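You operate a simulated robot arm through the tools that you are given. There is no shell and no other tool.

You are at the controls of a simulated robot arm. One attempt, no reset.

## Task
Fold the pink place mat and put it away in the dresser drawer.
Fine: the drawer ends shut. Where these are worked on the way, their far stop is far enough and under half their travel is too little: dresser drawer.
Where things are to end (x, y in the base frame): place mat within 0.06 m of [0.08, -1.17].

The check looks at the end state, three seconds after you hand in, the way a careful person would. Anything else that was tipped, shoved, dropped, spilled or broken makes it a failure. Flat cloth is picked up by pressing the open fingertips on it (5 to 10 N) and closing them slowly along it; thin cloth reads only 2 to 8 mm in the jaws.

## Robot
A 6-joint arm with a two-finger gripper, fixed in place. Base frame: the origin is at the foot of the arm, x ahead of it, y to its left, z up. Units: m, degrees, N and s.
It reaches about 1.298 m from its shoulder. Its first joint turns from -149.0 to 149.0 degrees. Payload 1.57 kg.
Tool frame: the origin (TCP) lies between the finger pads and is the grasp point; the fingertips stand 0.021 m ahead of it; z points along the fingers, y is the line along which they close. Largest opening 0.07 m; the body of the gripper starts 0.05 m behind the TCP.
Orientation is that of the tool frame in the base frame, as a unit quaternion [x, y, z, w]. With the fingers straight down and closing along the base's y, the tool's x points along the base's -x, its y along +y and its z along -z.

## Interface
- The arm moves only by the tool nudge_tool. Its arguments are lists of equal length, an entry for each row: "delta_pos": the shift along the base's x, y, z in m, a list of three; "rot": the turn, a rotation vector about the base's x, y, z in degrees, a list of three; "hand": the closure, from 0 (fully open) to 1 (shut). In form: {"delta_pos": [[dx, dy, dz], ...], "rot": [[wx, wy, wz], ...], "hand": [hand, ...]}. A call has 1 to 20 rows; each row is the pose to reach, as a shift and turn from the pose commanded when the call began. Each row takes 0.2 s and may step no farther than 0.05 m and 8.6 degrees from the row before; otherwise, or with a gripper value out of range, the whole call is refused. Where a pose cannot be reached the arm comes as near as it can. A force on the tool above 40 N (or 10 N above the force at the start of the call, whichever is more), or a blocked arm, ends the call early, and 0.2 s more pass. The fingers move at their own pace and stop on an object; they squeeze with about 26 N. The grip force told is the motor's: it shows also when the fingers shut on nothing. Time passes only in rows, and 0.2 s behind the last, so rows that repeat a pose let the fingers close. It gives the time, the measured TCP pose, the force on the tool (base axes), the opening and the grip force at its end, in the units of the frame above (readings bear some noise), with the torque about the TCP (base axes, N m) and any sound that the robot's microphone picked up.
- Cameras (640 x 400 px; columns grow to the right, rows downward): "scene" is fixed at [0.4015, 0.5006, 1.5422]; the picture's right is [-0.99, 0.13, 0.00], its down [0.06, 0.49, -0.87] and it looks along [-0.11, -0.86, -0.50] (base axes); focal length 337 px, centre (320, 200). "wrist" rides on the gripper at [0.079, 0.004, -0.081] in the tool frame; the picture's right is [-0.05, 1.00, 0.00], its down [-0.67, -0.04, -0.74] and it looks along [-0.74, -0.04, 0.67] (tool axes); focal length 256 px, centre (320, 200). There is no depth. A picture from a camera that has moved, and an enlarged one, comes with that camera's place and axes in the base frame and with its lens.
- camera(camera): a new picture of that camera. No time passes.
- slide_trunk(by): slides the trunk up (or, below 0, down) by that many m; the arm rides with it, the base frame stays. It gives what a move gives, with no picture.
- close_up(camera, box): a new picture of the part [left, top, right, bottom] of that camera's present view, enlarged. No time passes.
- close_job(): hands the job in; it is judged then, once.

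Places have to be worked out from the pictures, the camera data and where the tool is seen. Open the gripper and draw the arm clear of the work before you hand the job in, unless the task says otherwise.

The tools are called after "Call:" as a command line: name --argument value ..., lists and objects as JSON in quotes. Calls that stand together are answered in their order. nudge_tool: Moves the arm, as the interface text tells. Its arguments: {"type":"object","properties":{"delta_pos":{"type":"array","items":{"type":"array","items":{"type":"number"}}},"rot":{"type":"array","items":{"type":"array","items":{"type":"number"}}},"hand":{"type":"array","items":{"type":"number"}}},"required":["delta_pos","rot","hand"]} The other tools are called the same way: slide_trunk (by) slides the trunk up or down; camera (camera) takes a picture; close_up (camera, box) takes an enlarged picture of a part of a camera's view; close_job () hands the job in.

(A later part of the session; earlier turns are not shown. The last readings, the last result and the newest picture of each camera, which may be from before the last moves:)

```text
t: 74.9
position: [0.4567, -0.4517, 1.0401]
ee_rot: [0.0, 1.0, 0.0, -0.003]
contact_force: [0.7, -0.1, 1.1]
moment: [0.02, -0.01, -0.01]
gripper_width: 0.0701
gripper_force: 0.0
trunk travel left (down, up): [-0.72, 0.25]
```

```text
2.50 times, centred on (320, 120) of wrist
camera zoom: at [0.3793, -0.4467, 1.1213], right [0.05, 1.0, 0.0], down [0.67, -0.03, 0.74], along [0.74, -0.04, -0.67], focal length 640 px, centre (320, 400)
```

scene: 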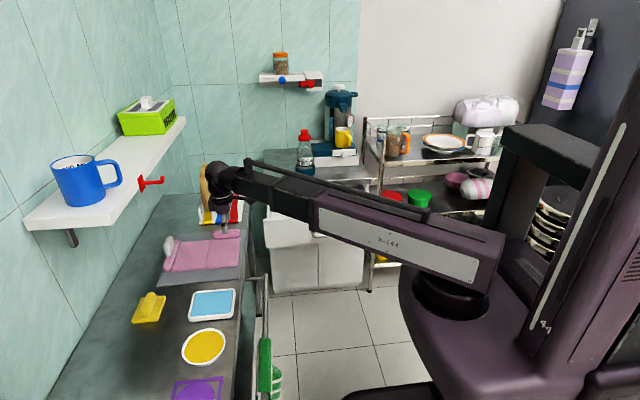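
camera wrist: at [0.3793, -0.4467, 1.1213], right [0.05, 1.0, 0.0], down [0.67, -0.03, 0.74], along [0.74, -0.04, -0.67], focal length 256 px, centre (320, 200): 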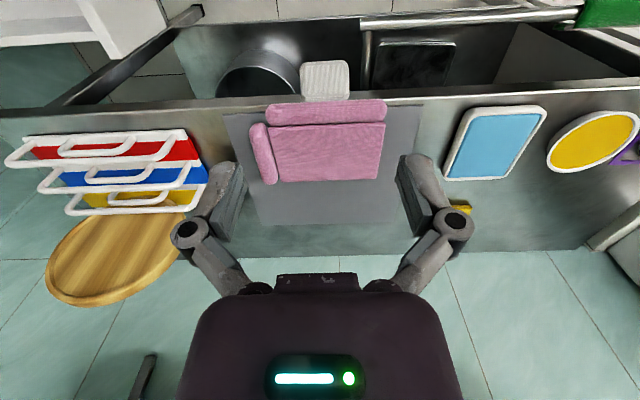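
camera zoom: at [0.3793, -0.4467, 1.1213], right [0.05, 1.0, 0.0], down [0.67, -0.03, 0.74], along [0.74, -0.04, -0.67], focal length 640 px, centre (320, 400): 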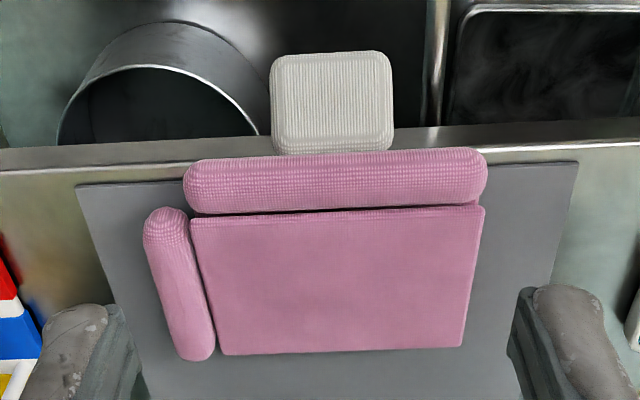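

The mat is folded: the flap lies flat on the base panel and the tab droops over the bench edge. Before deciding on a carrying grip I need a closer look at the layer edges, so I lower the camera.

Call:
slide_trunk --by -0.13

Call:
close_up --camera "wrist" --box '[180, 20, 460, 220]'

Call:
close_up --camera "scene" --box '[205, 215, 255, 265]'

```text
t: 76.5
position: [0.4571, -0.4514, 0.9093]
ee_rot: [0.0, 1.0, -0.001, -0.003]
contact_force: [-1.0, -0.1, 0.3]
moment: [-0.02, 0.0, 0.04]
gripper_width: 0.0699
gripper_force: 0.0
trunk travel left (down, up): [-0.59, 0.38]
```

```text
2.00 times, centred on (320, 120) of wrist
camera zoom: at [0.3788, -0.4467, 0.9913], right [0.05, 1.0, 0.0], down [0.67, -0.03, 0.74], along [0.74, -0.04, -0.67], focal length 512 px, centre (320, 360)
```

zoom: 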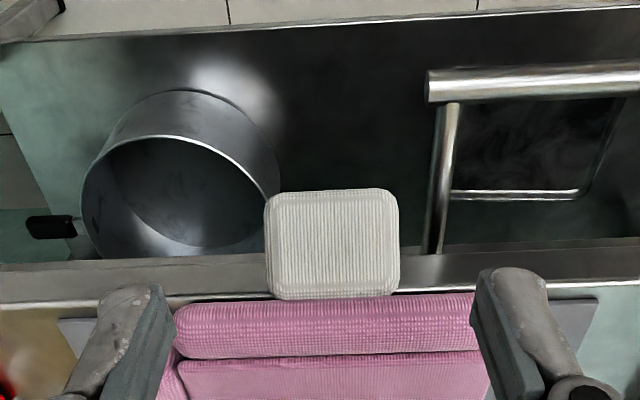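

```text
8.00 times, centred on (230, 240) of scene
camera zoom: at [0.4015, 0.5006, 1.5422], right [-0.99, 0.13, 0.0], down [0.06, 0.49, -0.87], along [-0.11, -0.86, -0.5], focal length 2694 px, centre (1040, -120)
```

zoom: 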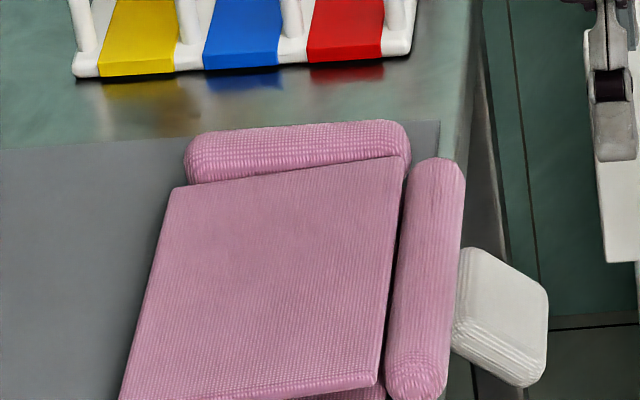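

The tab's hinge is loose, so lifting by a single roll would not hold the layers folded. The reliable way is to hang the mat by the tab, lower it into the drawer so the base panel lies down, and fold the flap over it there. I pitch the hand horizontal, back off, and come down in front of the drooping tab.

Call:
nudge_tool --delta_pos '[[-0.01, 0.002, 0.0016], [-0.02, 0.002, 0.0063], [-0.03, 0.002, 0.014], [-0.04, 0.002, 0.0247], [-0.04, 0.002, 0.038], [-0.04, 0.002, 0.0539], [-0.04, 0.002, 0.072], [-0.04, 0.002, 0.092], [-0.04, 0.002, 0.1136], [-0.04, 0.002, 0.1364], [-0.04, 0.002, 0.16], [-0.04, 0.002, 0.184]]' --rot '[[0, -7.5, 0], [0, -15, 0], [0, -22.5, 0], [0, -30, 0], [0, -37.5, 0], [0, -45, 0], [0, -52.5, 0], [0, -60, 0], [0, -67.5, 0], [0, -75, 0], [0, -82.5, 0], [0, -90, 0]]' --hand '[0, 0, 0, 0, 0, 0, 0, 0, 0, 0, 0, 0]'

Call:
slide_trunk --by -0.22

Call:
camera --camera "wrist"

Call:
close_up --camera "scene" --box '[190, 200, 310, 290]'

```text
t: 79.1
position: [0.4176, -0.4526, 1.0942]
ee_rot: [0.0, 0.708, -0.001, 0.706]
contact_force: [0.5, 0.2, 1.0]
moment: [0.04, 0.0, 0.01]
gripper_width: 0.0699
gripper_force: 0.1
trunk travel left (down, up): [-0.59, 0.38]
```

```text
t: 81.4
position: [0.4179, -0.4528, 0.8741]
ee_rot: [0.0, 0.708, -0.001, 0.706]
contact_force: [-0.6, 1.0, -0.6]
moment: [0.03, 0.02, 0.0]
gripper_width: 0.0701
gripper_force: 0.1
trunk travel left (down, up): [-0.37, 0.6]
```

```text
taken
camera wrist: at [0.3376, -0.4486, 0.7959], right [0.0, 1.0, 0.05], down [-0.74, -0.03, 0.67], along [0.67, -0.04, 0.74], focal length 256 px, centre (320, 200)
```

wrist: 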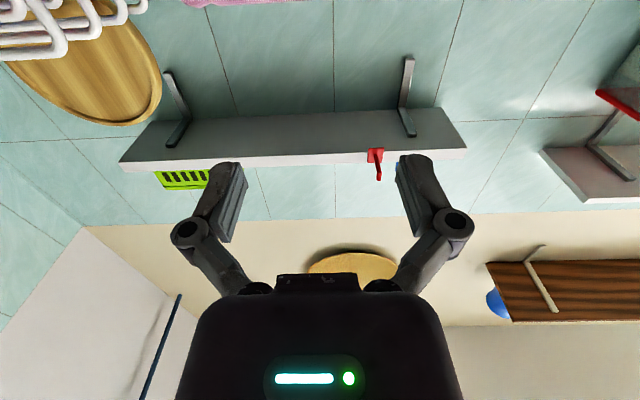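

```text
4.44 times, centred on (250, 245) of scene
camera zoom: at [0.4015, 0.5006, 1.5422], right [-0.99, 0.13, 0.0], down [0.06, 0.49, -0.87], along [-0.11, -0.86, -0.5], focal length 1497 px, centre (631, 0)
```

zoom: 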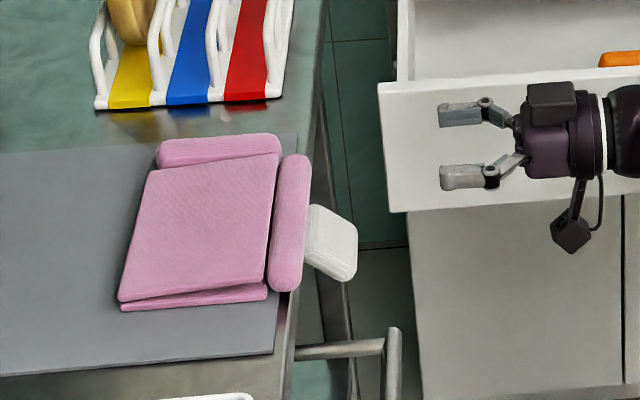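

I lower the last 8 cm to the tab's level, still short of it in x.

Call:
slide_trunk --by -0.081

Call:
camera --camera "wrist"

Call:
close_up --camera "scene" --box '[200, 220, 300, 290]'

```text
t: 82.6
position: [0.419, -0.4523, 0.7941]
ee_rot: [0.0, 0.709, -0.001, 0.705]
contact_force: [1.1, -0.5, -0.6]
moment: [0.02, -0.01, 0.02]
gripper_width: 0.0699
gripper_force: 0.2
trunk travel left (down, up): [-0.289, 0.681]
```

```text
taken
camera wrist: at [0.3375, -0.4487, 0.7149], right [0.0, 1.0, 0.05], down [-0.74, -0.03, 0.67], along [0.67, -0.04, 0.74], focal length 256 px, centre (320, 200)
```

wrist: 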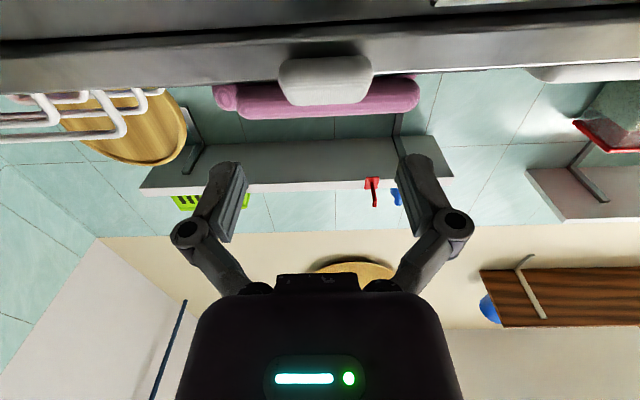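

```text
5.71 times, centred on (250, 255) of scene
camera zoom: at [0.4015, 0.5006, 1.5422], right [-0.99, 0.13, 0.0], down [0.06, 0.49, -0.87], along [-0.11, -0.86, -0.5], focal length 1924 px, centre (720, -114)
```

zoom: 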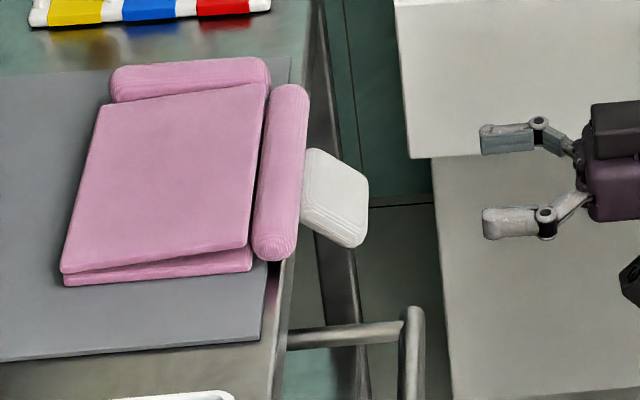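

The tab is about 4 mm to +y of the jaw centre. I correct that and advance so the pads straddle it, stopping short of the bench lip at x≈0.536.

Call:
nudge_tool --delta_pos '[[0, 0.004, 0], [0.02, 0.004, 0], [0.04, 0.004, 0], [0.055, 0.004, 0], [0.055, 0.004, 0]]' --rot '[[0, 0, 0], [0, 0, 0], [0, 0, 0], [0, 0, 0], [0, 0, 0]]' --hand '[0, 0, 0, 0, 0]'

Call:
camera --camera "wrist"

Call:
close_up --camera "scene" --box '[200, 220, 300, 290]'

```text
t: 83.8
position: [0.4718, -0.4484, 0.7925]
ee_rot: [0.0, 0.709, -0.001, 0.705]
contact_force: [-0.7, 0.2, 0.0]
moment: [0.01, -0.01, 0.0]
gripper_width: 0.07
gripper_force: 0.1
out of reach, approached as far as the arm can: row 1
trunk travel left (down, up): [-0.289, 0.681]
```

```text
taken
camera wrist: at [0.3922, -0.4441, 0.7148], right [0.0, 1.0, 0.05], down [-0.74, -0.03, 0.67], along [0.67, -0.04, 0.74], focal length 256 px, centre (320, 200)
```

wrist: 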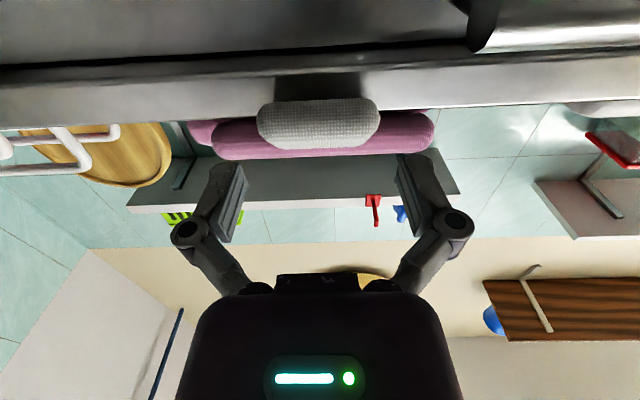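

```text
5.71 times, centred on (250, 255) of scene
camera zoom: at [0.4015, 0.5006, 1.5422], right [-0.99, 0.13, 0.0], down [0.06, 0.49, -0.87], along [-0.11, -0.86, -0.5], focal length 1924 px, centre (720, -114)
```

zoom: 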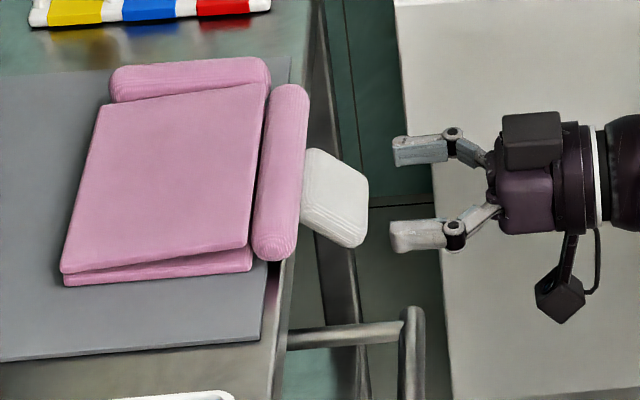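

The tab is centred between the open fingers. I advance another 3.3 cm and close on it.

Call:
nudge_tool --delta_pos '[[0.012, 0, 0], [0.024, 0, 0], [0.033, 0, 0]]' --rot '[[0, 0, 0], [0, 0, 0], [0, 0, 0]]' --hand '[0, 0, 0]'

Call:
camera --camera "wrist"

Call:
close_up --camera "scene" --box '[200, 220, 300, 290]'

```text
t: 84.6
position: [0.5061, -0.4498, 0.7938]
ee_rot: [-0.001, 0.71, 0.0, 0.705]
contact_force: [0.8, 0.0, 0.3]
moment: [0.0, 0.02, 0.03]
gripper_width: 0.0702
gripper_force: 0.0
trunk travel left (down, up): [-0.289, 0.681]
```

```text
taken
camera wrist: at [0.4257, -0.445, 0.7148], right [0.0, 1.0, 0.05], down [-0.74, -0.03, 0.67], along [0.67, -0.04, 0.74], focal length 256 px, centre (320, 200)
```

wrist: 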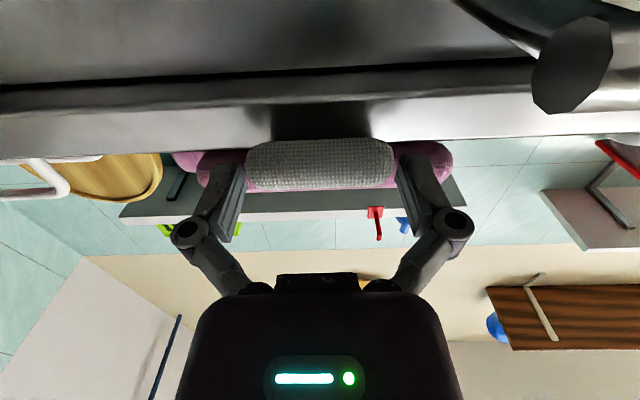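

```text
5.71 times, centred on (250, 255) of scene
camera zoom: at [0.4015, 0.5006, 1.5422], right [-0.99, 0.13, 0.0], down [0.06, 0.49, -0.87], along [-0.11, -0.86, -0.5], focal length 1924 px, centre (720, -114)
```

zoom: 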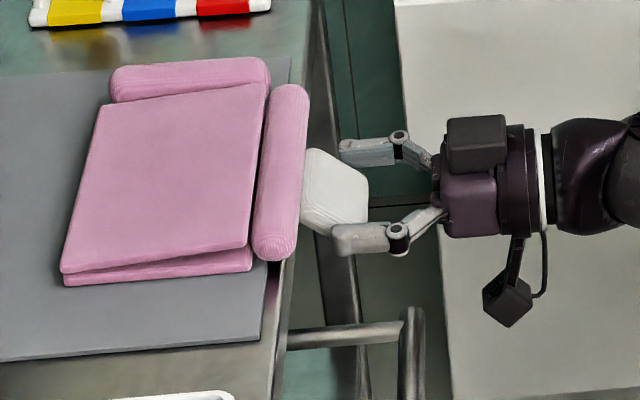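

The pads cover the tab's outer half. I close slowly.

Call:
nudge_tool --delta_pos '[[0.003, 0, 0], [0.003, 0, 0], [0.003, 0, 0], [0.003, 0, 0], [0.003, 0, 0]]' --rot '[[0, 0, 0], [0, 0, 0], [0, 0, 0], [0, 0, 0], [0, 0, 0]]' --hand '[0.05, 0.15, 0.3, 0.6, 1]'

Call:
close_up --camera "scene" --box '[200, 220, 300, 290]'

Call:
camera --camera "wrist"

```text
t: 85.8
position: [0.51, -0.4482, 0.794]
ee_rot: [0.0, 0.709, -0.001, 0.705]
contact_force: [-2.4, -0.8, 0.9]
moment: [0.05, -0.04, -0.07]
gripper_width: 0.061
gripper_force: 26.1
trunk travel left (down, up): [-0.289, 0.681]
```

```text
5.71 times, centred on (250, 255) of scene
camera zoom: at [0.4015, 0.5006, 1.5422], right [-0.99, 0.13, 0.0], down [0.06, 0.49, -0.87], along [-0.11, -0.86, -0.5], focal length 1924 px, centre (720, -114)
```

zoom: 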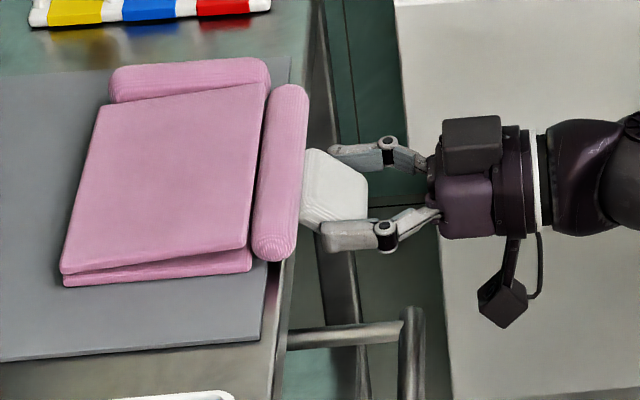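

```text
taken
camera wrist: at [0.4286, -0.4443, 0.7149], right [0.0, 1.0, 0.05], down [-0.74, -0.03, 0.67], along [0.67, -0.04, 0.74], focal length 256 px, centre (320, 200)
```

wrist: 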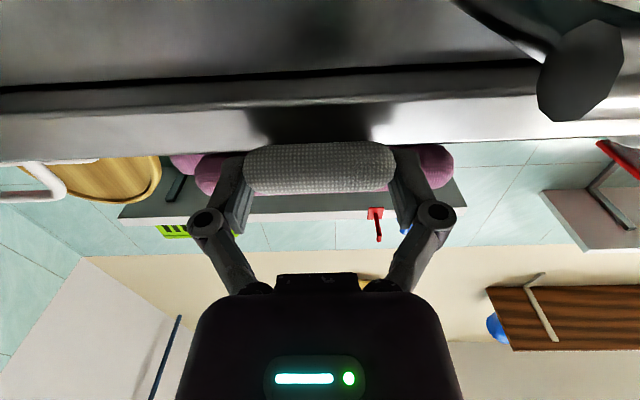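

The tab is gripped again (61 mm). I lift 4 cm to see how the flap and hinges follow.

Call:
slide_trunk --by 0.04

Call:
close_up --camera "scene" --box '[190, 200, 300, 280]'

Call:
camera --camera "wrist"

```text
t: 86.7
position: [0.5094, -0.45, 0.8345]
ee_rot: [0.0, 0.709, -0.001, 0.705]
contact_force: [-0.8, 2.0, 0.5]
moment: [0.02, -0.04, -0.01]
gripper_width: 0.061
gripper_force: 26.3
trunk travel left (down, up): [-0.329, 0.641]
```

```text
5.00 times, centred on (245, 240) of scene
camera zoom: at [0.4015, 0.5006, 1.5422], right [-0.99, 0.13, 0.0], down [0.06, 0.49, -0.87], along [-0.11, -0.86, -0.5], focal length 1684 px, centre (695, 0)
```

zoom: 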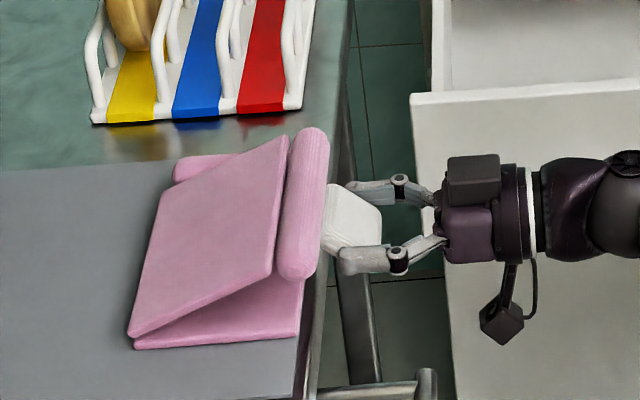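

```text
taken
camera wrist: at [0.4287, -0.4442, 0.7549], right [0.0, 1.0, 0.05], down [-0.74, -0.03, 0.67], along [0.67, -0.04, 0.74], focal length 256 px, centre (320, 200)
```

wrist: 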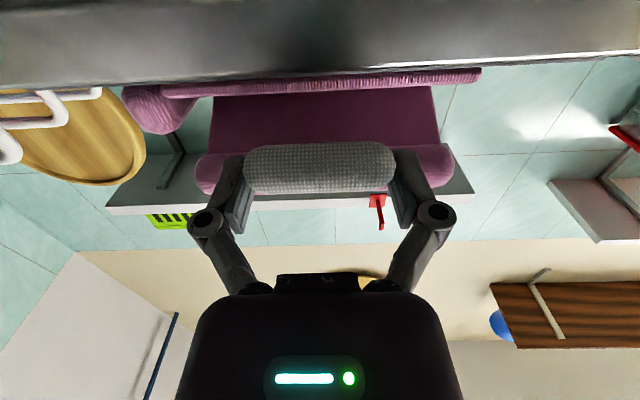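

The flap opens about the crease as expected while the base stays put. I continue lifting along the arc, moving the hand over the mat, so it hangs cleanly from the tab.

Call:
slide_trunk --by 0.04

Call:
nudge_tool --delta_pos '[[0.012, 0, 0], [0.025, 0, 0]]' --rot '[[0, 0, 0], [0, 0, 0]]' --hand '[1, 1]'

Call:
slide_trunk --by 0.04

Call:
nudge_tool --delta_pos '[[0.02, 0, 0], [0.04, 0, 0]]' --rot '[[0, 0, 0], [0, 0, 0]]' --hand '[1, 1]'

Call:
slide_trunk --by 0.035

Call:
nudge_tool --delta_pos '[[0.02, 0, 0], [0.035, 0, 0]]' --rot '[[0, 0, 0], [0, 0, 0]]' --hand '[1, 1]'

Call:
close_up --camera "scene" --box '[170, 180, 300, 280]'

Call:
camera --camera "wrist"

```text
t: 87.5
position: [0.5086, -0.4492, 0.873]
ee_rot: [0.0, 0.709, -0.001, 0.705]
contact_force: [-3.1, -0.7, 1.9]
moment: [-0.09, -0.18, -0.08]
gripper_width: 0.0613
gripper_force: 26.0
trunk travel left (down, up): [-0.369, 0.601]
```

```text
t: 88.1
position: [0.5332, -0.4479, 0.8735]
ee_rot: [0.0, 0.709, 0.0, 0.705]
contact_force: [-1.8, 1.0, 0.8]
moment: [0.06, -0.05, 0.09]
gripper_width: 0.061
gripper_force: 25.6
trunk travel left (down, up): [-0.369, 0.601]
```

```text
t: 88.9
position: [0.5348, -0.4495, 0.9125]
ee_rot: [0.0, 0.709, -0.001, 0.705]
contact_force: [1.6, -0.1, 0.3]
moment: [0.02, 0.07, 0.02]
gripper_width: 0.0609
gripper_force: 25.9
trunk travel left (down, up): [-0.409, 0.561]
```

```text
t: 89.5
position: [0.5761, -0.4492, 0.9139]
ee_rot: [0.0, 0.709, -0.001, 0.705]
contact_force: [0.0, -0.7, -0.4]
moment: [-0.08, 0.04, 0.03]
gripper_width: 0.061
gripper_force: 25.3
trunk travel left (down, up): [-0.409, 0.561]
```

```text
t: 90.3
position: [0.5737, -0.4491, 0.9481]
ee_rot: [0.0, 0.709, 0.0, 0.706]
contact_force: [0.4, 0.0, -0.8]
moment: [-0.04, 0.04, -0.01]
gripper_width: 0.061
gripper_force: 25.9
trunk travel left (down, up): [-0.444, 0.526]
```

```text
t: 90.9
position: [0.6107, -0.4495, 0.9472]
ee_rot: [0.001, 0.709, -0.001, 0.705]
contact_force: [0.7, -0.9, -0.1]
moment: [-0.04, 0.05, 0.01]
gripper_width: 0.0608
gripper_force: 25.7
trunk travel left (down, up): [-0.444, 0.526]
```

```text
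4.00 times, centred on (235, 230) of scene
camera zoom: at [0.4015, 0.5006, 1.5422], right [-0.99, 0.13, 0.0], down [0.06, 0.49, -0.87], along [-0.11, -0.86, -0.5], focal length 1347 px, centre (660, 80)
```

zoom: 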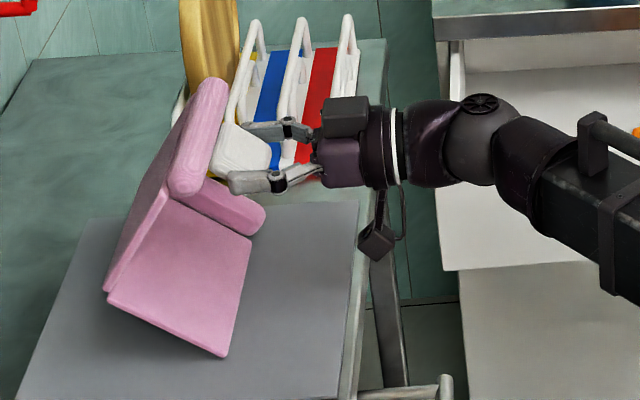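

```text
taken
camera wrist: at [0.5307, -0.4446, 0.8696], right [0.0, 1.0, 0.05], down [-0.74, -0.03, 0.67], along [0.67, -0.04, 0.74], focal length 256 px, centre (320, 200)
```

wrist: 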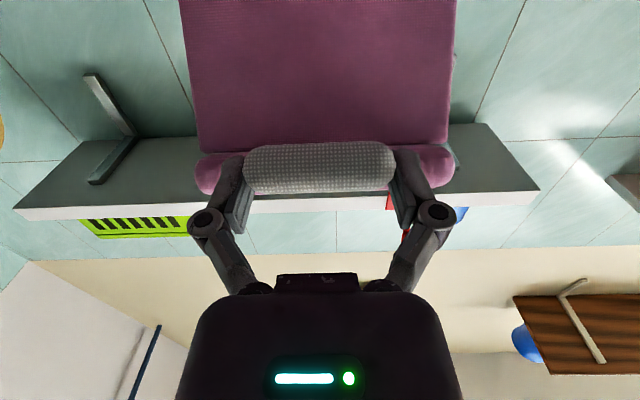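

The flap hangs from the tab with the base trailing from the crease. I lift higher so it clears the bench, then move −x away from the shelf.

Call:
slide_trunk --by 0.08

Call:
slide_trunk --by 0.06

Call:
close_up --camera "scene" --box '[150, 130, 310, 280]'

Call:
camera --camera "wrist"

```text
t: 92.1
position: [0.6104, -0.4485, 1.0281]
ee_rot: [0.0, 0.71, -0.001, 0.704]
contact_force: [-0.5, 0.3, -1.0]
moment: [0.04, 0.09, 0.01]
gripper_width: 0.0611
gripper_force: 26.4
trunk travel left (down, up): [-0.524, 0.446]
```

```text
t: 93.1
position: [0.6113, -0.449, 1.0873]
ee_rot: [0.0, 0.709, 0.0, 0.705]
contact_force: [-0.9, 0.6, -1.7]
moment: [0.04, 0.08, 0.03]
gripper_width: 0.061
gripper_force: 26.3
trunk travel left (down, up): [-0.584, 0.386]
```

```text
2.67 times, centred on (230, 205) of scene
camera zoom: at [0.4015, 0.5006, 1.5422], right [-0.99, 0.13, 0.0], down [0.06, 0.49, -0.87], along [-0.11, -0.86, -0.5], focal length 898 px, centre (560, 187)
```

zoom: 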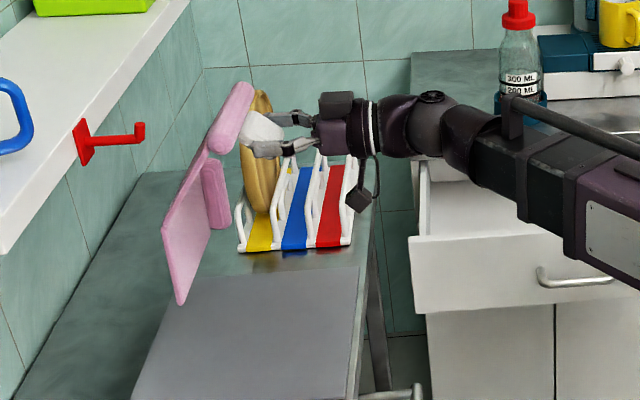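

```text
taken
camera wrist: at [0.5303, -0.4445, 1.0096], right [0.0, 1.0, 0.05], down [-0.74, -0.03, 0.67], along [0.67, -0.04, 0.74], focal length 256 px, centre (320, 200)
```

wrist: 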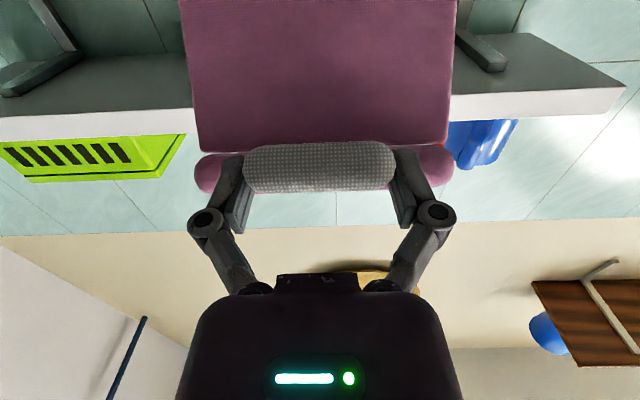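

The mat hangs clear of the bench, leaning slightly toward +x. I draw it back in −x, away from the shelf and hook.

Call:
nudge_tool --delta_pos '[[-0.02, 0, 0], [-0.04, 0, 0], [-0.06, 0, 0], [-0.08, 0, 0], [-0.1, 0, 0], [-0.12, 0, 0], [-0.14, 0, 0]]' --rot '[[0, 0, 0], [0, 0, 0], [0, 0, 0], [0, 0, 0], [0, 0, 0], [0, 0, 0], [0, 0, 0]]' --hand '[1, 1, 1, 1, 1, 1, 1]'

Call:
slide_trunk --by 0.2

Call:
camera --camera "scene"

```text
t: 94.7
position: [0.4715, -0.4491, 1.0884]
ee_rot: [0.0, 0.709, -0.001, 0.706]
contact_force: [0.1, -0.6, -0.8]
moment: [0.03, 0.09, -0.02]
gripper_width: 0.0613
gripper_force: 25.7
trunk travel left (down, up): [-0.584, 0.386]
```

```text
t: 96.8
position: [0.4711, -0.4493, 1.2885]
ee_rot: [-0.001, 0.71, 0.0, 0.705]
contact_force: [-0.3, 0.6, -0.6]
moment: [-0.02, 0.11, 0.0]
gripper_width: 0.0612
gripper_force: 26.1
trunk travel left (down, up): [-0.784, 0.186]
```

```text
taken
```

scene: 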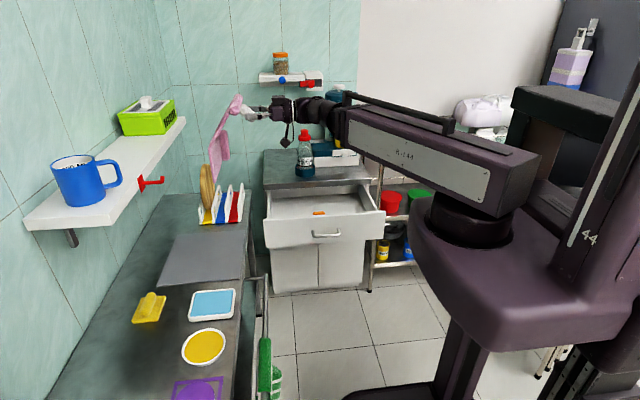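

Everything else is in place. I reduce the hand's pitch to 45° so the mat hangs about vertical and will suit the drawer.

Call:
nudge_tool --delta_pos '[[-0.01, -0.005, -0.024], [-0.02, -0.01, -0.0476], [-0.03, -0.015, -0.0704], [-0.04, -0.02, -0.092], [-0.05, -0.03, -0.112], [-0.06, -0.04, -0.1301]]' --rot '[[0, 7.5, 0], [0, 15, 0], [0, 22.5, 0], [0, 30, 0], [0, 37.5, 0], [0, 45, 0]]' --hand '[1, 1, 1, 1, 1, 1]'

Call:
camera --camera "scene"

Call:
camera --camera "wrist"

```text
t: 98.2
position: [0.4127, -0.4893, 1.1566]
ee_rot: [0.0, 0.925, -0.001, 0.379]
contact_force: [-0.1, -0.8, -0.9]
moment: [0.0, 0.02, 0.01]
gripper_width: 0.0613
gripper_force: 25.9
trunk travel left (down, up): [-0.784, 0.186]
```

```text
taken
```

scene: 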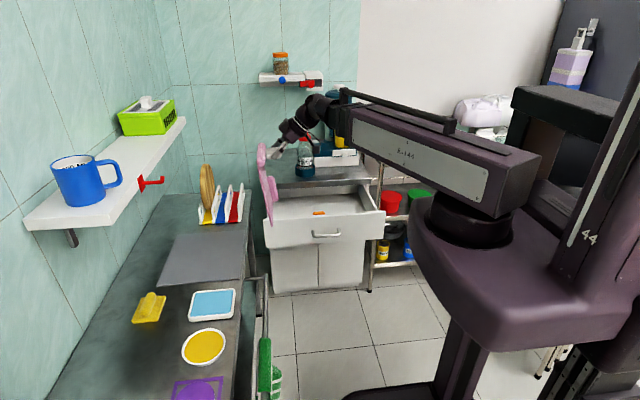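

```text
taken
camera wrist: at [0.3006, -0.4854, 1.1591], right [0.04, 1.0, 0.04], down [-0.05, -0.03, 1.0], along [1.0, -0.04, 0.05], focal length 256 px, centre (320, 200)
```

wrist: 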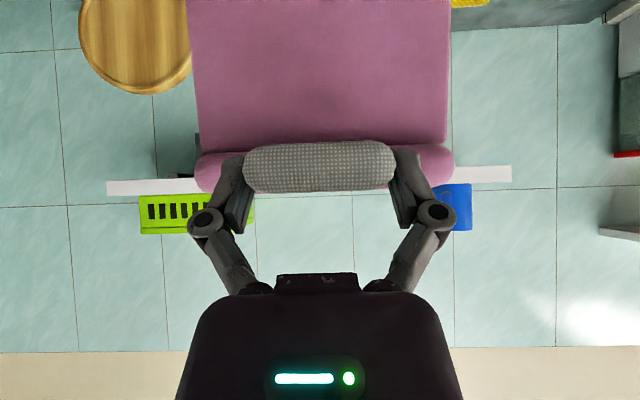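

Call:
close_up --camera "scene" --box '[230, 80, 350, 250]'

```text
2.35 times, centred on (290, 165) of scene
camera zoom: at [0.4015, 0.5006, 1.5422], right [-0.99, 0.13, 0.0], down [0.06, 0.49, -0.87], along [-0.11, -0.86, -0.5], focal length 792 px, centre (391, 282)
```

zoom: 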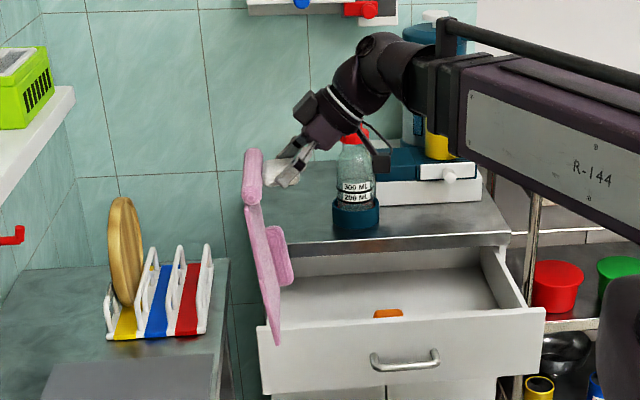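

The mat hangs vertically, its lower edge about 0.23 m below the TCP. I carry it slowly to above the drawer's free −x half.

Call:
nudge_tool --delta_pos '[[-0.012, -0.011, 0], [-0.034, -0.031, 0], [-0.058, -0.053, 0], [-0.082, -0.075, 0], [-0.106, -0.098, 0], [-0.13, -0.12, 0], [-0.154, -0.142, 0], [-0.178, -0.165, 0], [-0.202, -0.187, 0], [-0.226, -0.21, 0], [-0.25, -0.232, 0], [-0.274, -0.255, 0], [-0.298, -0.277, 0], [-0.322, -0.3, 0], [-0.346, -0.322, 0], [-0.366, -0.342, 0], [-0.382, -0.356, 0], [-0.393, -0.366, 0]]' --rot '[[0, 0, 0], [0, 0, 0], [0, 0, 0], [0, 0, 0], [0, 0, 0], [0, 0, 0], [0, 0, 0], [0, 0, 0], [0, 0, 0], [0, 0, 0], [0, 0, 0], [0, 0, 0], [0, 0, 0], [0, 0, 0], [0, 0, 0], [0, 0, 0], [0, 0, 0], [0, 0, 0]]' --hand '[1, 1, 1, 1, 1, 1, 1, 1, 1, 1, 1, 1, 1, 1, 1, 1, 1, 1]'

Call:
camera --camera "scene"

Call:
close_up --camera "scene" --box '[250, 90, 410, 260]'

```text
t: 102.0
position: [0.0178, -0.8544, 1.157]
ee_rot: [-0.001, 0.925, 0.0, 0.381]
contact_force: [-0.4, -0.4, -1.7]
moment: [0.02, 0.03, 0.0]
gripper_width: 0.0611
gripper_force: 26.2
trunk travel left (down, up): [-0.784, 0.186]
```

```text
taken
```

scene: 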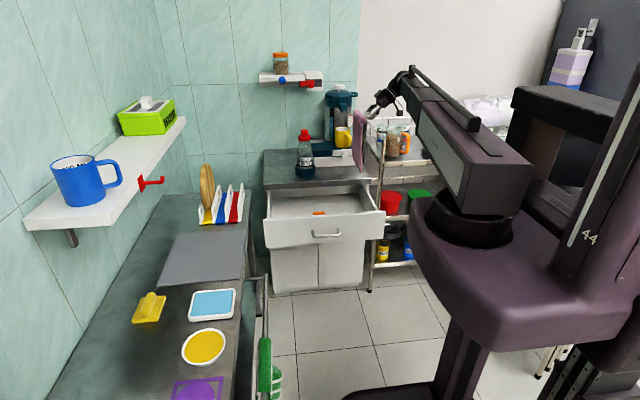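

```text
2.35 times, centred on (330, 175) of scene
camera zoom: at [0.4015, 0.5006, 1.5422], right [-0.99, 0.13, 0.0], down [0.06, 0.49, -0.87], along [-0.11, -0.86, -0.5], focal length 792 px, centre (296, 259)
```

zoom: 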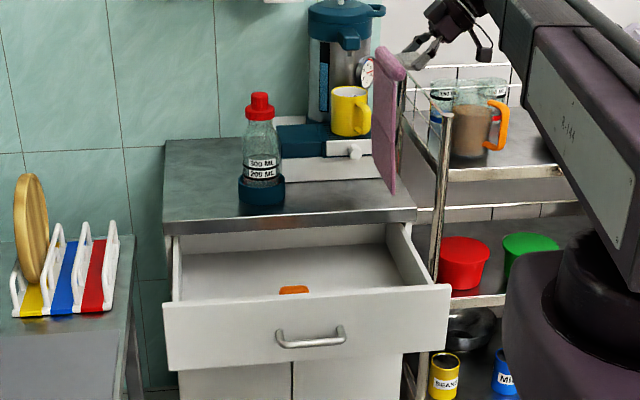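

The mat hangs over the drawer's −x half. I shift slightly and lower until its edge is just above the drawer floor.

Call:
nudge_tool --delta_pos '[[-0.005, 0, 0], [-0.01, 0, 0]]' --rot '[[0, 0, 0], [0, 0, 0]]' --hand '[1, 1]'

Call:
slide_trunk --by -0.15

Call:
close_up --camera "scene" --box '[250, 110, 410, 260]'

Call:
camera --camera "wrist"

```text
t: 102.6
position: [0.0084, -0.8546, 1.1569]
ee_rot: [0.0, 0.925, 0.0, 0.38]
contact_force: [-0.6, 0.8, -2.0]
moment: [0.04, 0.08, -0.04]
gripper_width: 0.0611
gripper_force: 25.7
trunk travel left (down, up): [-0.784, 0.186]
```

```text
t: 104.4
position: [0.0093, -0.8546, 1.0062]
ee_rot: [-0.001, 0.925, 0.0, 0.381]
contact_force: [-0.7, 0.0, -0.9]
moment: [0.03, 0.06, 0.01]
gripper_width: 0.0611
gripper_force: 26.5
trunk travel left (down, up): [-0.634, 0.336]
```

```text
2.67 times, centred on (330, 185) of scene
camera zoom: at [0.4015, 0.5006, 1.5422], right [-0.99, 0.13, 0.0], down [0.06, 0.49, -0.87], along [-0.11, -0.86, -0.5], focal length 898 px, centre (293, 240)
```

zoom: 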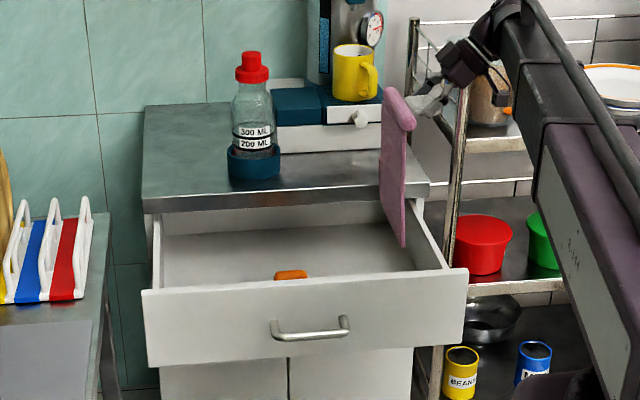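

```text
taken
camera wrist: at [-0.1041, -0.8503, 1.0092], right [0.04, 1.0, 0.04], down [-0.05, -0.03, 1.0], along [1.0, -0.04, 0.05], focal length 256 px, centre (320, 200)
```

wrist: 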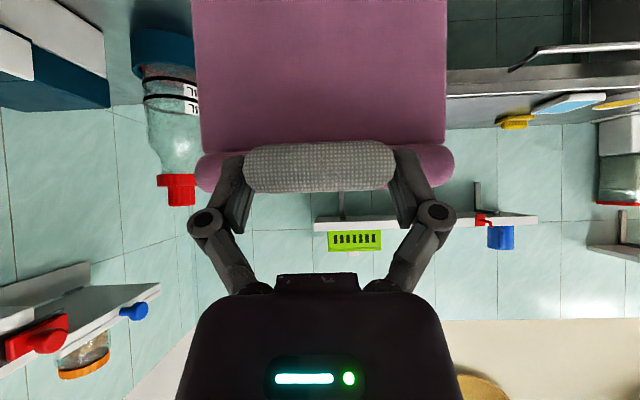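

Alignment is good: the lower edge is at x≈0.05, inside the walls. I lower further in steps, watching the forces for any contact with the counter.

Call:
slide_trunk --by -0.06

Call:
slide_trunk --by -0.06

Call:
close_up --camera "scene" --box '[250, 130, 410, 260]'

Call:
camera --camera "wrist"

```text
t: 105.4
position: [0.0091, -0.8549, 0.9467]
ee_rot: [-0.001, 0.925, 0.0, 0.381]
contact_force: [-0.4, -0.1, -0.1]
moment: [0.04, 0.04, 0.02]
gripper_width: 0.0609
gripper_force: 26.4
trunk travel left (down, up): [-0.574, 0.396]
```

```text
t: 106.4
position: [0.0088, -0.8548, 0.8862]
ee_rot: [0.0, 0.925, -0.001, 0.381]
contact_force: [0.4, -0.7, -1.3]
moment: [0.04, 0.06, 0.02]
gripper_width: 0.0611
gripper_force: 25.7
trunk travel left (down, up): [-0.514, 0.456]
```

```text
3.08 times, centred on (330, 195) of scene
camera zoom: at [0.4015, 0.5006, 1.5422], right [-0.99, 0.13, 0.0], down [0.06, 0.49, -0.87], along [-0.11, -0.86, -0.5], focal length 1036 px, centre (289, 215)
```

zoom: 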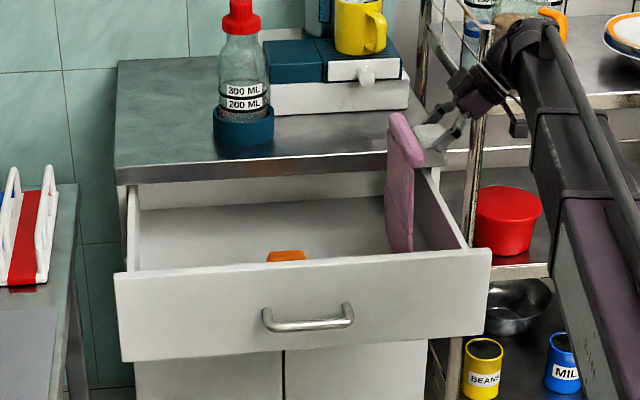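

```text
taken
camera wrist: at [-0.1041, -0.8503, 0.8892], right [0.04, 1.0, 0.04], down [-0.05, -0.03, 1.0], along [1.0, -0.04, 0.05], focal length 256 px, centre (320, 200)
```

wrist: 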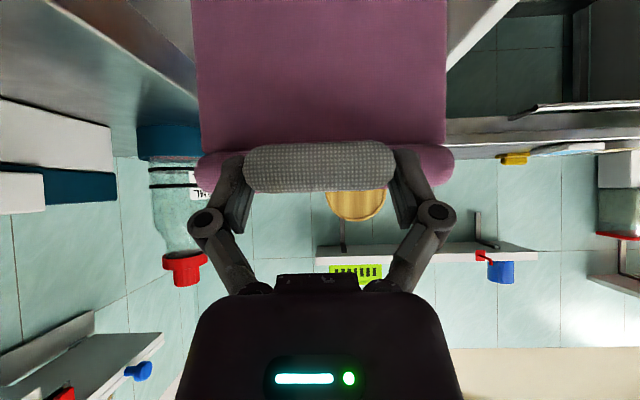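

No contact so far. I lower to the floor contact point and then start laying the base panel toward −x by moving +x while descending.

Call:
slide_trunk --by -0.03

Call:
slide_trunk --by -0.01

Call:
close_up --camera "scene" --box '[320, 150, 400, 230]'

```text
t: 107.1
position: [0.0082, -0.854, 0.8569]
ee_rot: [-0.001, 0.925, 0.0, 0.379]
contact_force: [0.0, 0.5, -0.4]
moment: [0.04, 0.08, -0.01]
gripper_width: 0.0611
gripper_force: 26.0
trunk travel left (down, up): [-0.484, 0.486]
```

```text
t: 107.7
position: [0.0077, -0.8555, 0.8473]
ee_rot: [0.0, 0.925, -0.001, 0.381]
contact_force: [0.5, 0.1, -0.6]
moment: [-0.02, 0.05, -0.02]
gripper_width: 0.0611
gripper_force: 26.0
trunk travel left (down, up): [-0.474, 0.496]
```

```text
5.00 times, centred on (360, 190) of scene
camera zoom: at [0.4015, 0.5006, 1.5422], right [-0.99, 0.13, 0.0], down [0.06, 0.49, -0.87], along [-0.11, -0.86, -0.5], focal length 1684 px, centre (120, 250)
```

zoom: 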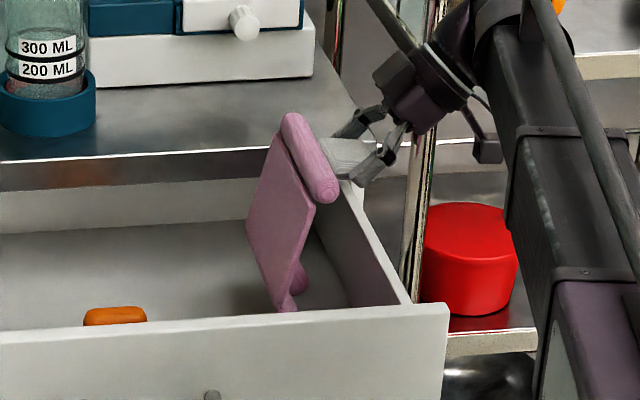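

The lower edge has touched down and the crease is bulging toward +x, as intended. I continue laying the base panel.

Call:
nudge_tool --delta_pos '[[0.015, 0, 0], [0.03, 0, 0]]' --rot '[[0, 0, 0], [0, 0, 0]]' --hand '[1, 1]'

Call:
slide_trunk --by -0.02

Call:
nudge_tool --delta_pos '[[0.012, 0, 0], [0.025, 0, 0]]' --rot '[[0, 0, 0], [0, 0, 0]]' --hand '[1, 1]'

Call:
slide_trunk --by -0.025

Call:
close_up --camera "scene" --box '[310, 150, 400, 230]'

Call:
camera --camera "wrist"

```text
t: 108.3
position: [0.0386, -0.8545, 0.8457]
ee_rot: [0.001, 0.925, -0.001, 0.38]
contact_force: [0.0, -0.2, -0.7]
moment: [0.0, 0.07, 0.01]
gripper_width: 0.0612
gripper_force: 25.8
trunk travel left (down, up): [-0.474, 0.496]
```

```text
t: 109.0
position: [0.0382, -0.8555, 0.8273]
ee_rot: [0.0, 0.925, 0.0, 0.379]
contact_force: [0.2, -0.6, -0.4]
moment: [-0.01, 0.06, 0.02]
gripper_width: 0.061
gripper_force: 26.3
trunk travel left (down, up): [-0.454, 0.516]
```

```text
t: 109.6
position: [0.0634, -0.8552, 0.8273]
ee_rot: [-0.001, 0.925, 0.0, 0.38]
contact_force: [-0.7, 0.1, -0.3]
moment: [0.01, 0.02, 0.01]
gripper_width: 0.0611
gripper_force: 25.9
trunk travel left (down, up): [-0.454, 0.516]
```

```text
t: 110.3
position: [0.0649, -0.8548, 0.8018]
ee_rot: [0.0, 0.925, 0.0, 0.379]
contact_force: [0.5, -1.1, -0.9]
moment: [0.0, 0.06, 0.03]
gripper_width: 0.0612
gripper_force: 25.9
trunk travel left (down, up): [-0.429, 0.541]
```

```text
5.00 times, centred on (355, 190) of scene
camera zoom: at [0.4015, 0.5006, 1.5422], right [-0.99, 0.13, 0.0], down [0.06, 0.49, -0.87], along [-0.11, -0.86, -0.5], focal length 1684 px, centre (145, 250)
```

zoom: 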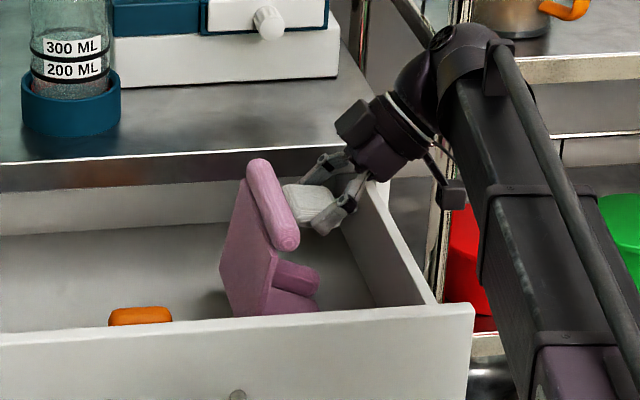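

```text
taken
camera wrist: at [-0.0483, -0.8502, 0.8042], right [0.04, 1.0, 0.04], down [-0.05, -0.03, 1.0], along [1.0, -0.04, 0.05], focal length 256 px, centre (320, 200)
```

wrist: 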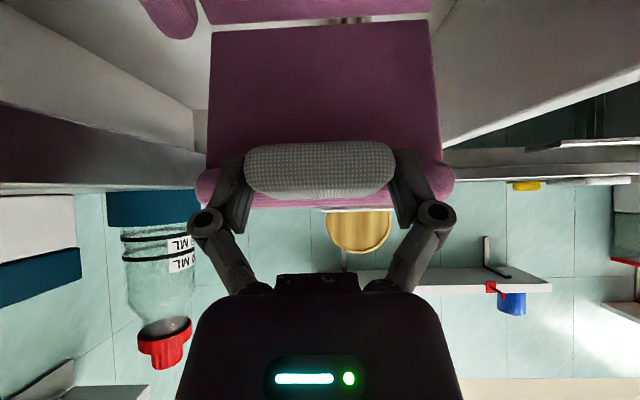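

The base panel is about 45° down, with the crease near x≈0.15. I now lower straight down so the panel flattens toward −x.

Call:
slide_trunk --by -0.025

Call:
slide_trunk --by -0.02

Call:
close_up --camera "scene" --box '[310, 150, 400, 230]'

Call:
camera --camera "wrist"

```text
t: 111.0
position: [0.0638, -0.8541, 0.7764]
ee_rot: [0.0, 0.925, 0.0, 0.379]
contact_force: [0.0, 0.4, -1.2]
moment: [0.01, 0.07, 0.01]
gripper_width: 0.0611
gripper_force: 26.1
trunk travel left (down, up): [-0.404, 0.566]
```

```text
t: 111.7
position: [0.0644, -0.855, 0.7569]
ee_rot: [0.0, 0.925, -0.001, 0.379]
contact_force: [-1.1, -1.3, 2.5]
moment: [-0.25, -0.09, -0.11]
gripper_width: 0.0611
gripper_force: 26.3
trunk travel left (down, up): [-0.384, 0.586]
```

```text
5.00 times, centred on (355, 190) of scene
camera zoom: at [0.4015, 0.5006, 1.5422], right [-0.99, 0.13, 0.0], down [0.06, 0.49, -0.87], along [-0.11, -0.86, -0.5], focal length 1684 px, centre (145, 250)
```

zoom: 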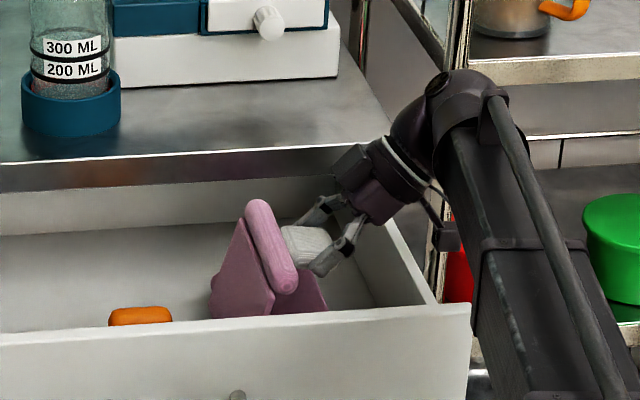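

```text
taken
camera wrist: at [-0.0483, -0.8501, 0.7592], right [0.04, 1.0, 0.04], down [-0.05, -0.03, 1.0], along [1.0, -0.04, 0.05], focal length 256 px, centre (320, 200)
```

wrist: 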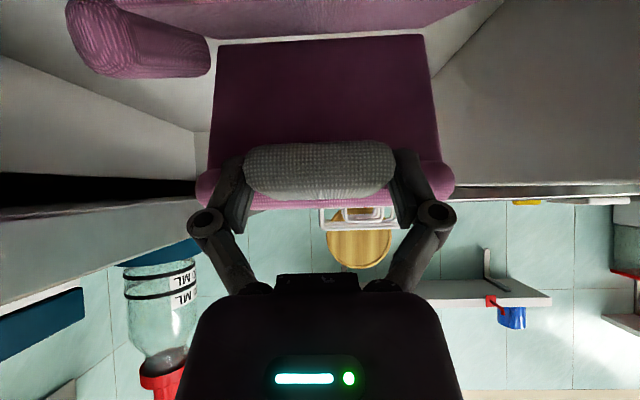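

The crease is about 3 cm above the floor near x≈0.148, and the flap leans about 22° toward −x over the base panel. I open the fingers so the flap can drop, then rise straight up.

Call:
nudge_tool --delta_pos '[[0, 0, 0], [0, 0, 0]]' --rot '[[0, 0, 0], [0, 0, 0]]' --hand '[0, 0]'

Call:
close_up --camera "scene" --box '[310, 150, 400, 230]'

Call:
camera --camera "wrist"

```text
t: 112.3
position: [0.0644, -0.8544, 0.7573]
ee_rot: [0.0, 0.925, -0.001, 0.379]
contact_force: [1.2, 0.2, 0.8]
moment: [0.0, -0.01, 0.01]
gripper_width: 0.0699
gripper_force: 0.0
trunk travel left (down, up): [-0.384, 0.586]
```

```text
5.00 times, centred on (355, 190) of scene
camera zoom: at [0.4015, 0.5006, 1.5422], right [-0.99, 0.13, 0.0], down [0.06, 0.49, -0.87], along [-0.11, -0.86, -0.5], focal length 1684 px, centre (145, 250)
```

zoom: 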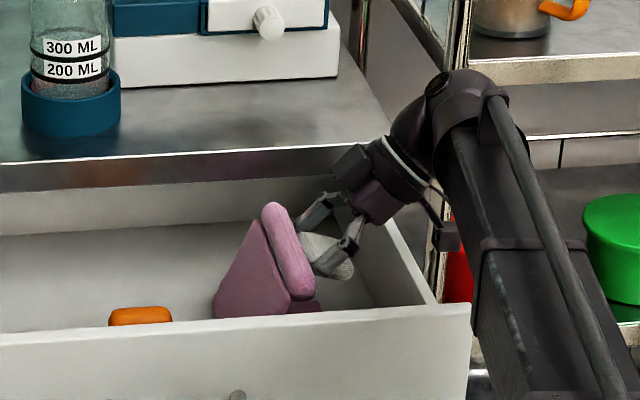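

```text
taken
camera wrist: at [-0.0483, -0.8501, 0.7592], right [0.04, 1.0, 0.04], down [-0.05, -0.03, 1.0], along [1.0, -0.04, 0.05], focal length 256 px, centre (320, 200)
```

wrist: 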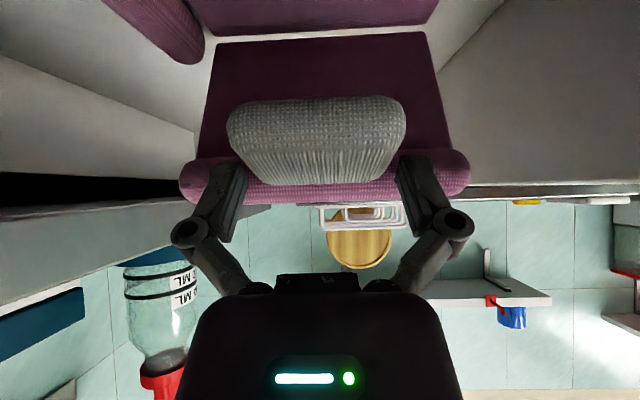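

The flap now rests against the finger undersides, with the tab free. I raise the trunk so the flap falls onto the base.

Call:
slide_trunk --by 0.12

Call:
close_up --camera "scene" --box '[300, 140, 400, 230]'

Call:
camera --camera "wrist"

```text
t: 113.8
position: [0.0635, -0.854, 0.8782]
ee_rot: [-0.001, 0.925, -0.001, 0.38]
contact_force: [-1.1, 1.4, 0.1]
moment: [-0.03, 0.01, 0.03]
gripper_width: 0.0699
gripper_force: 0.0
trunk travel left (down, up): [-0.504, 0.466]
```

```text
4.44 times, centred on (350, 185) of scene
camera zoom: at [0.4015, 0.5006, 1.5422], right [-0.99, 0.13, 0.0], down [0.06, 0.49, -0.87], along [-0.11, -0.86, -0.5], focal length 1497 px, centre (187, 267)
```

zoom: 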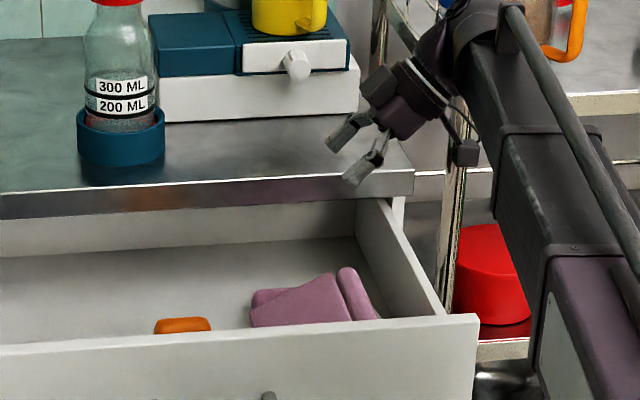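

```text
taken
camera wrist: at [-0.0484, -0.8502, 0.8791], right [0.04, 1.0, 0.04], down [-0.05, -0.03, 1.0], along [1.0, -0.04, 0.05], focal length 256 px, centre (320, 200)
```

wrist: 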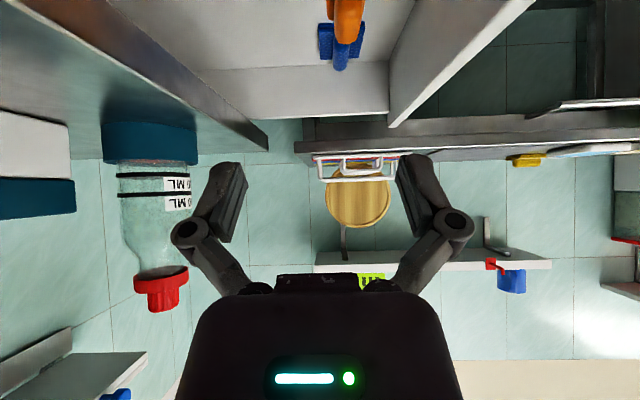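

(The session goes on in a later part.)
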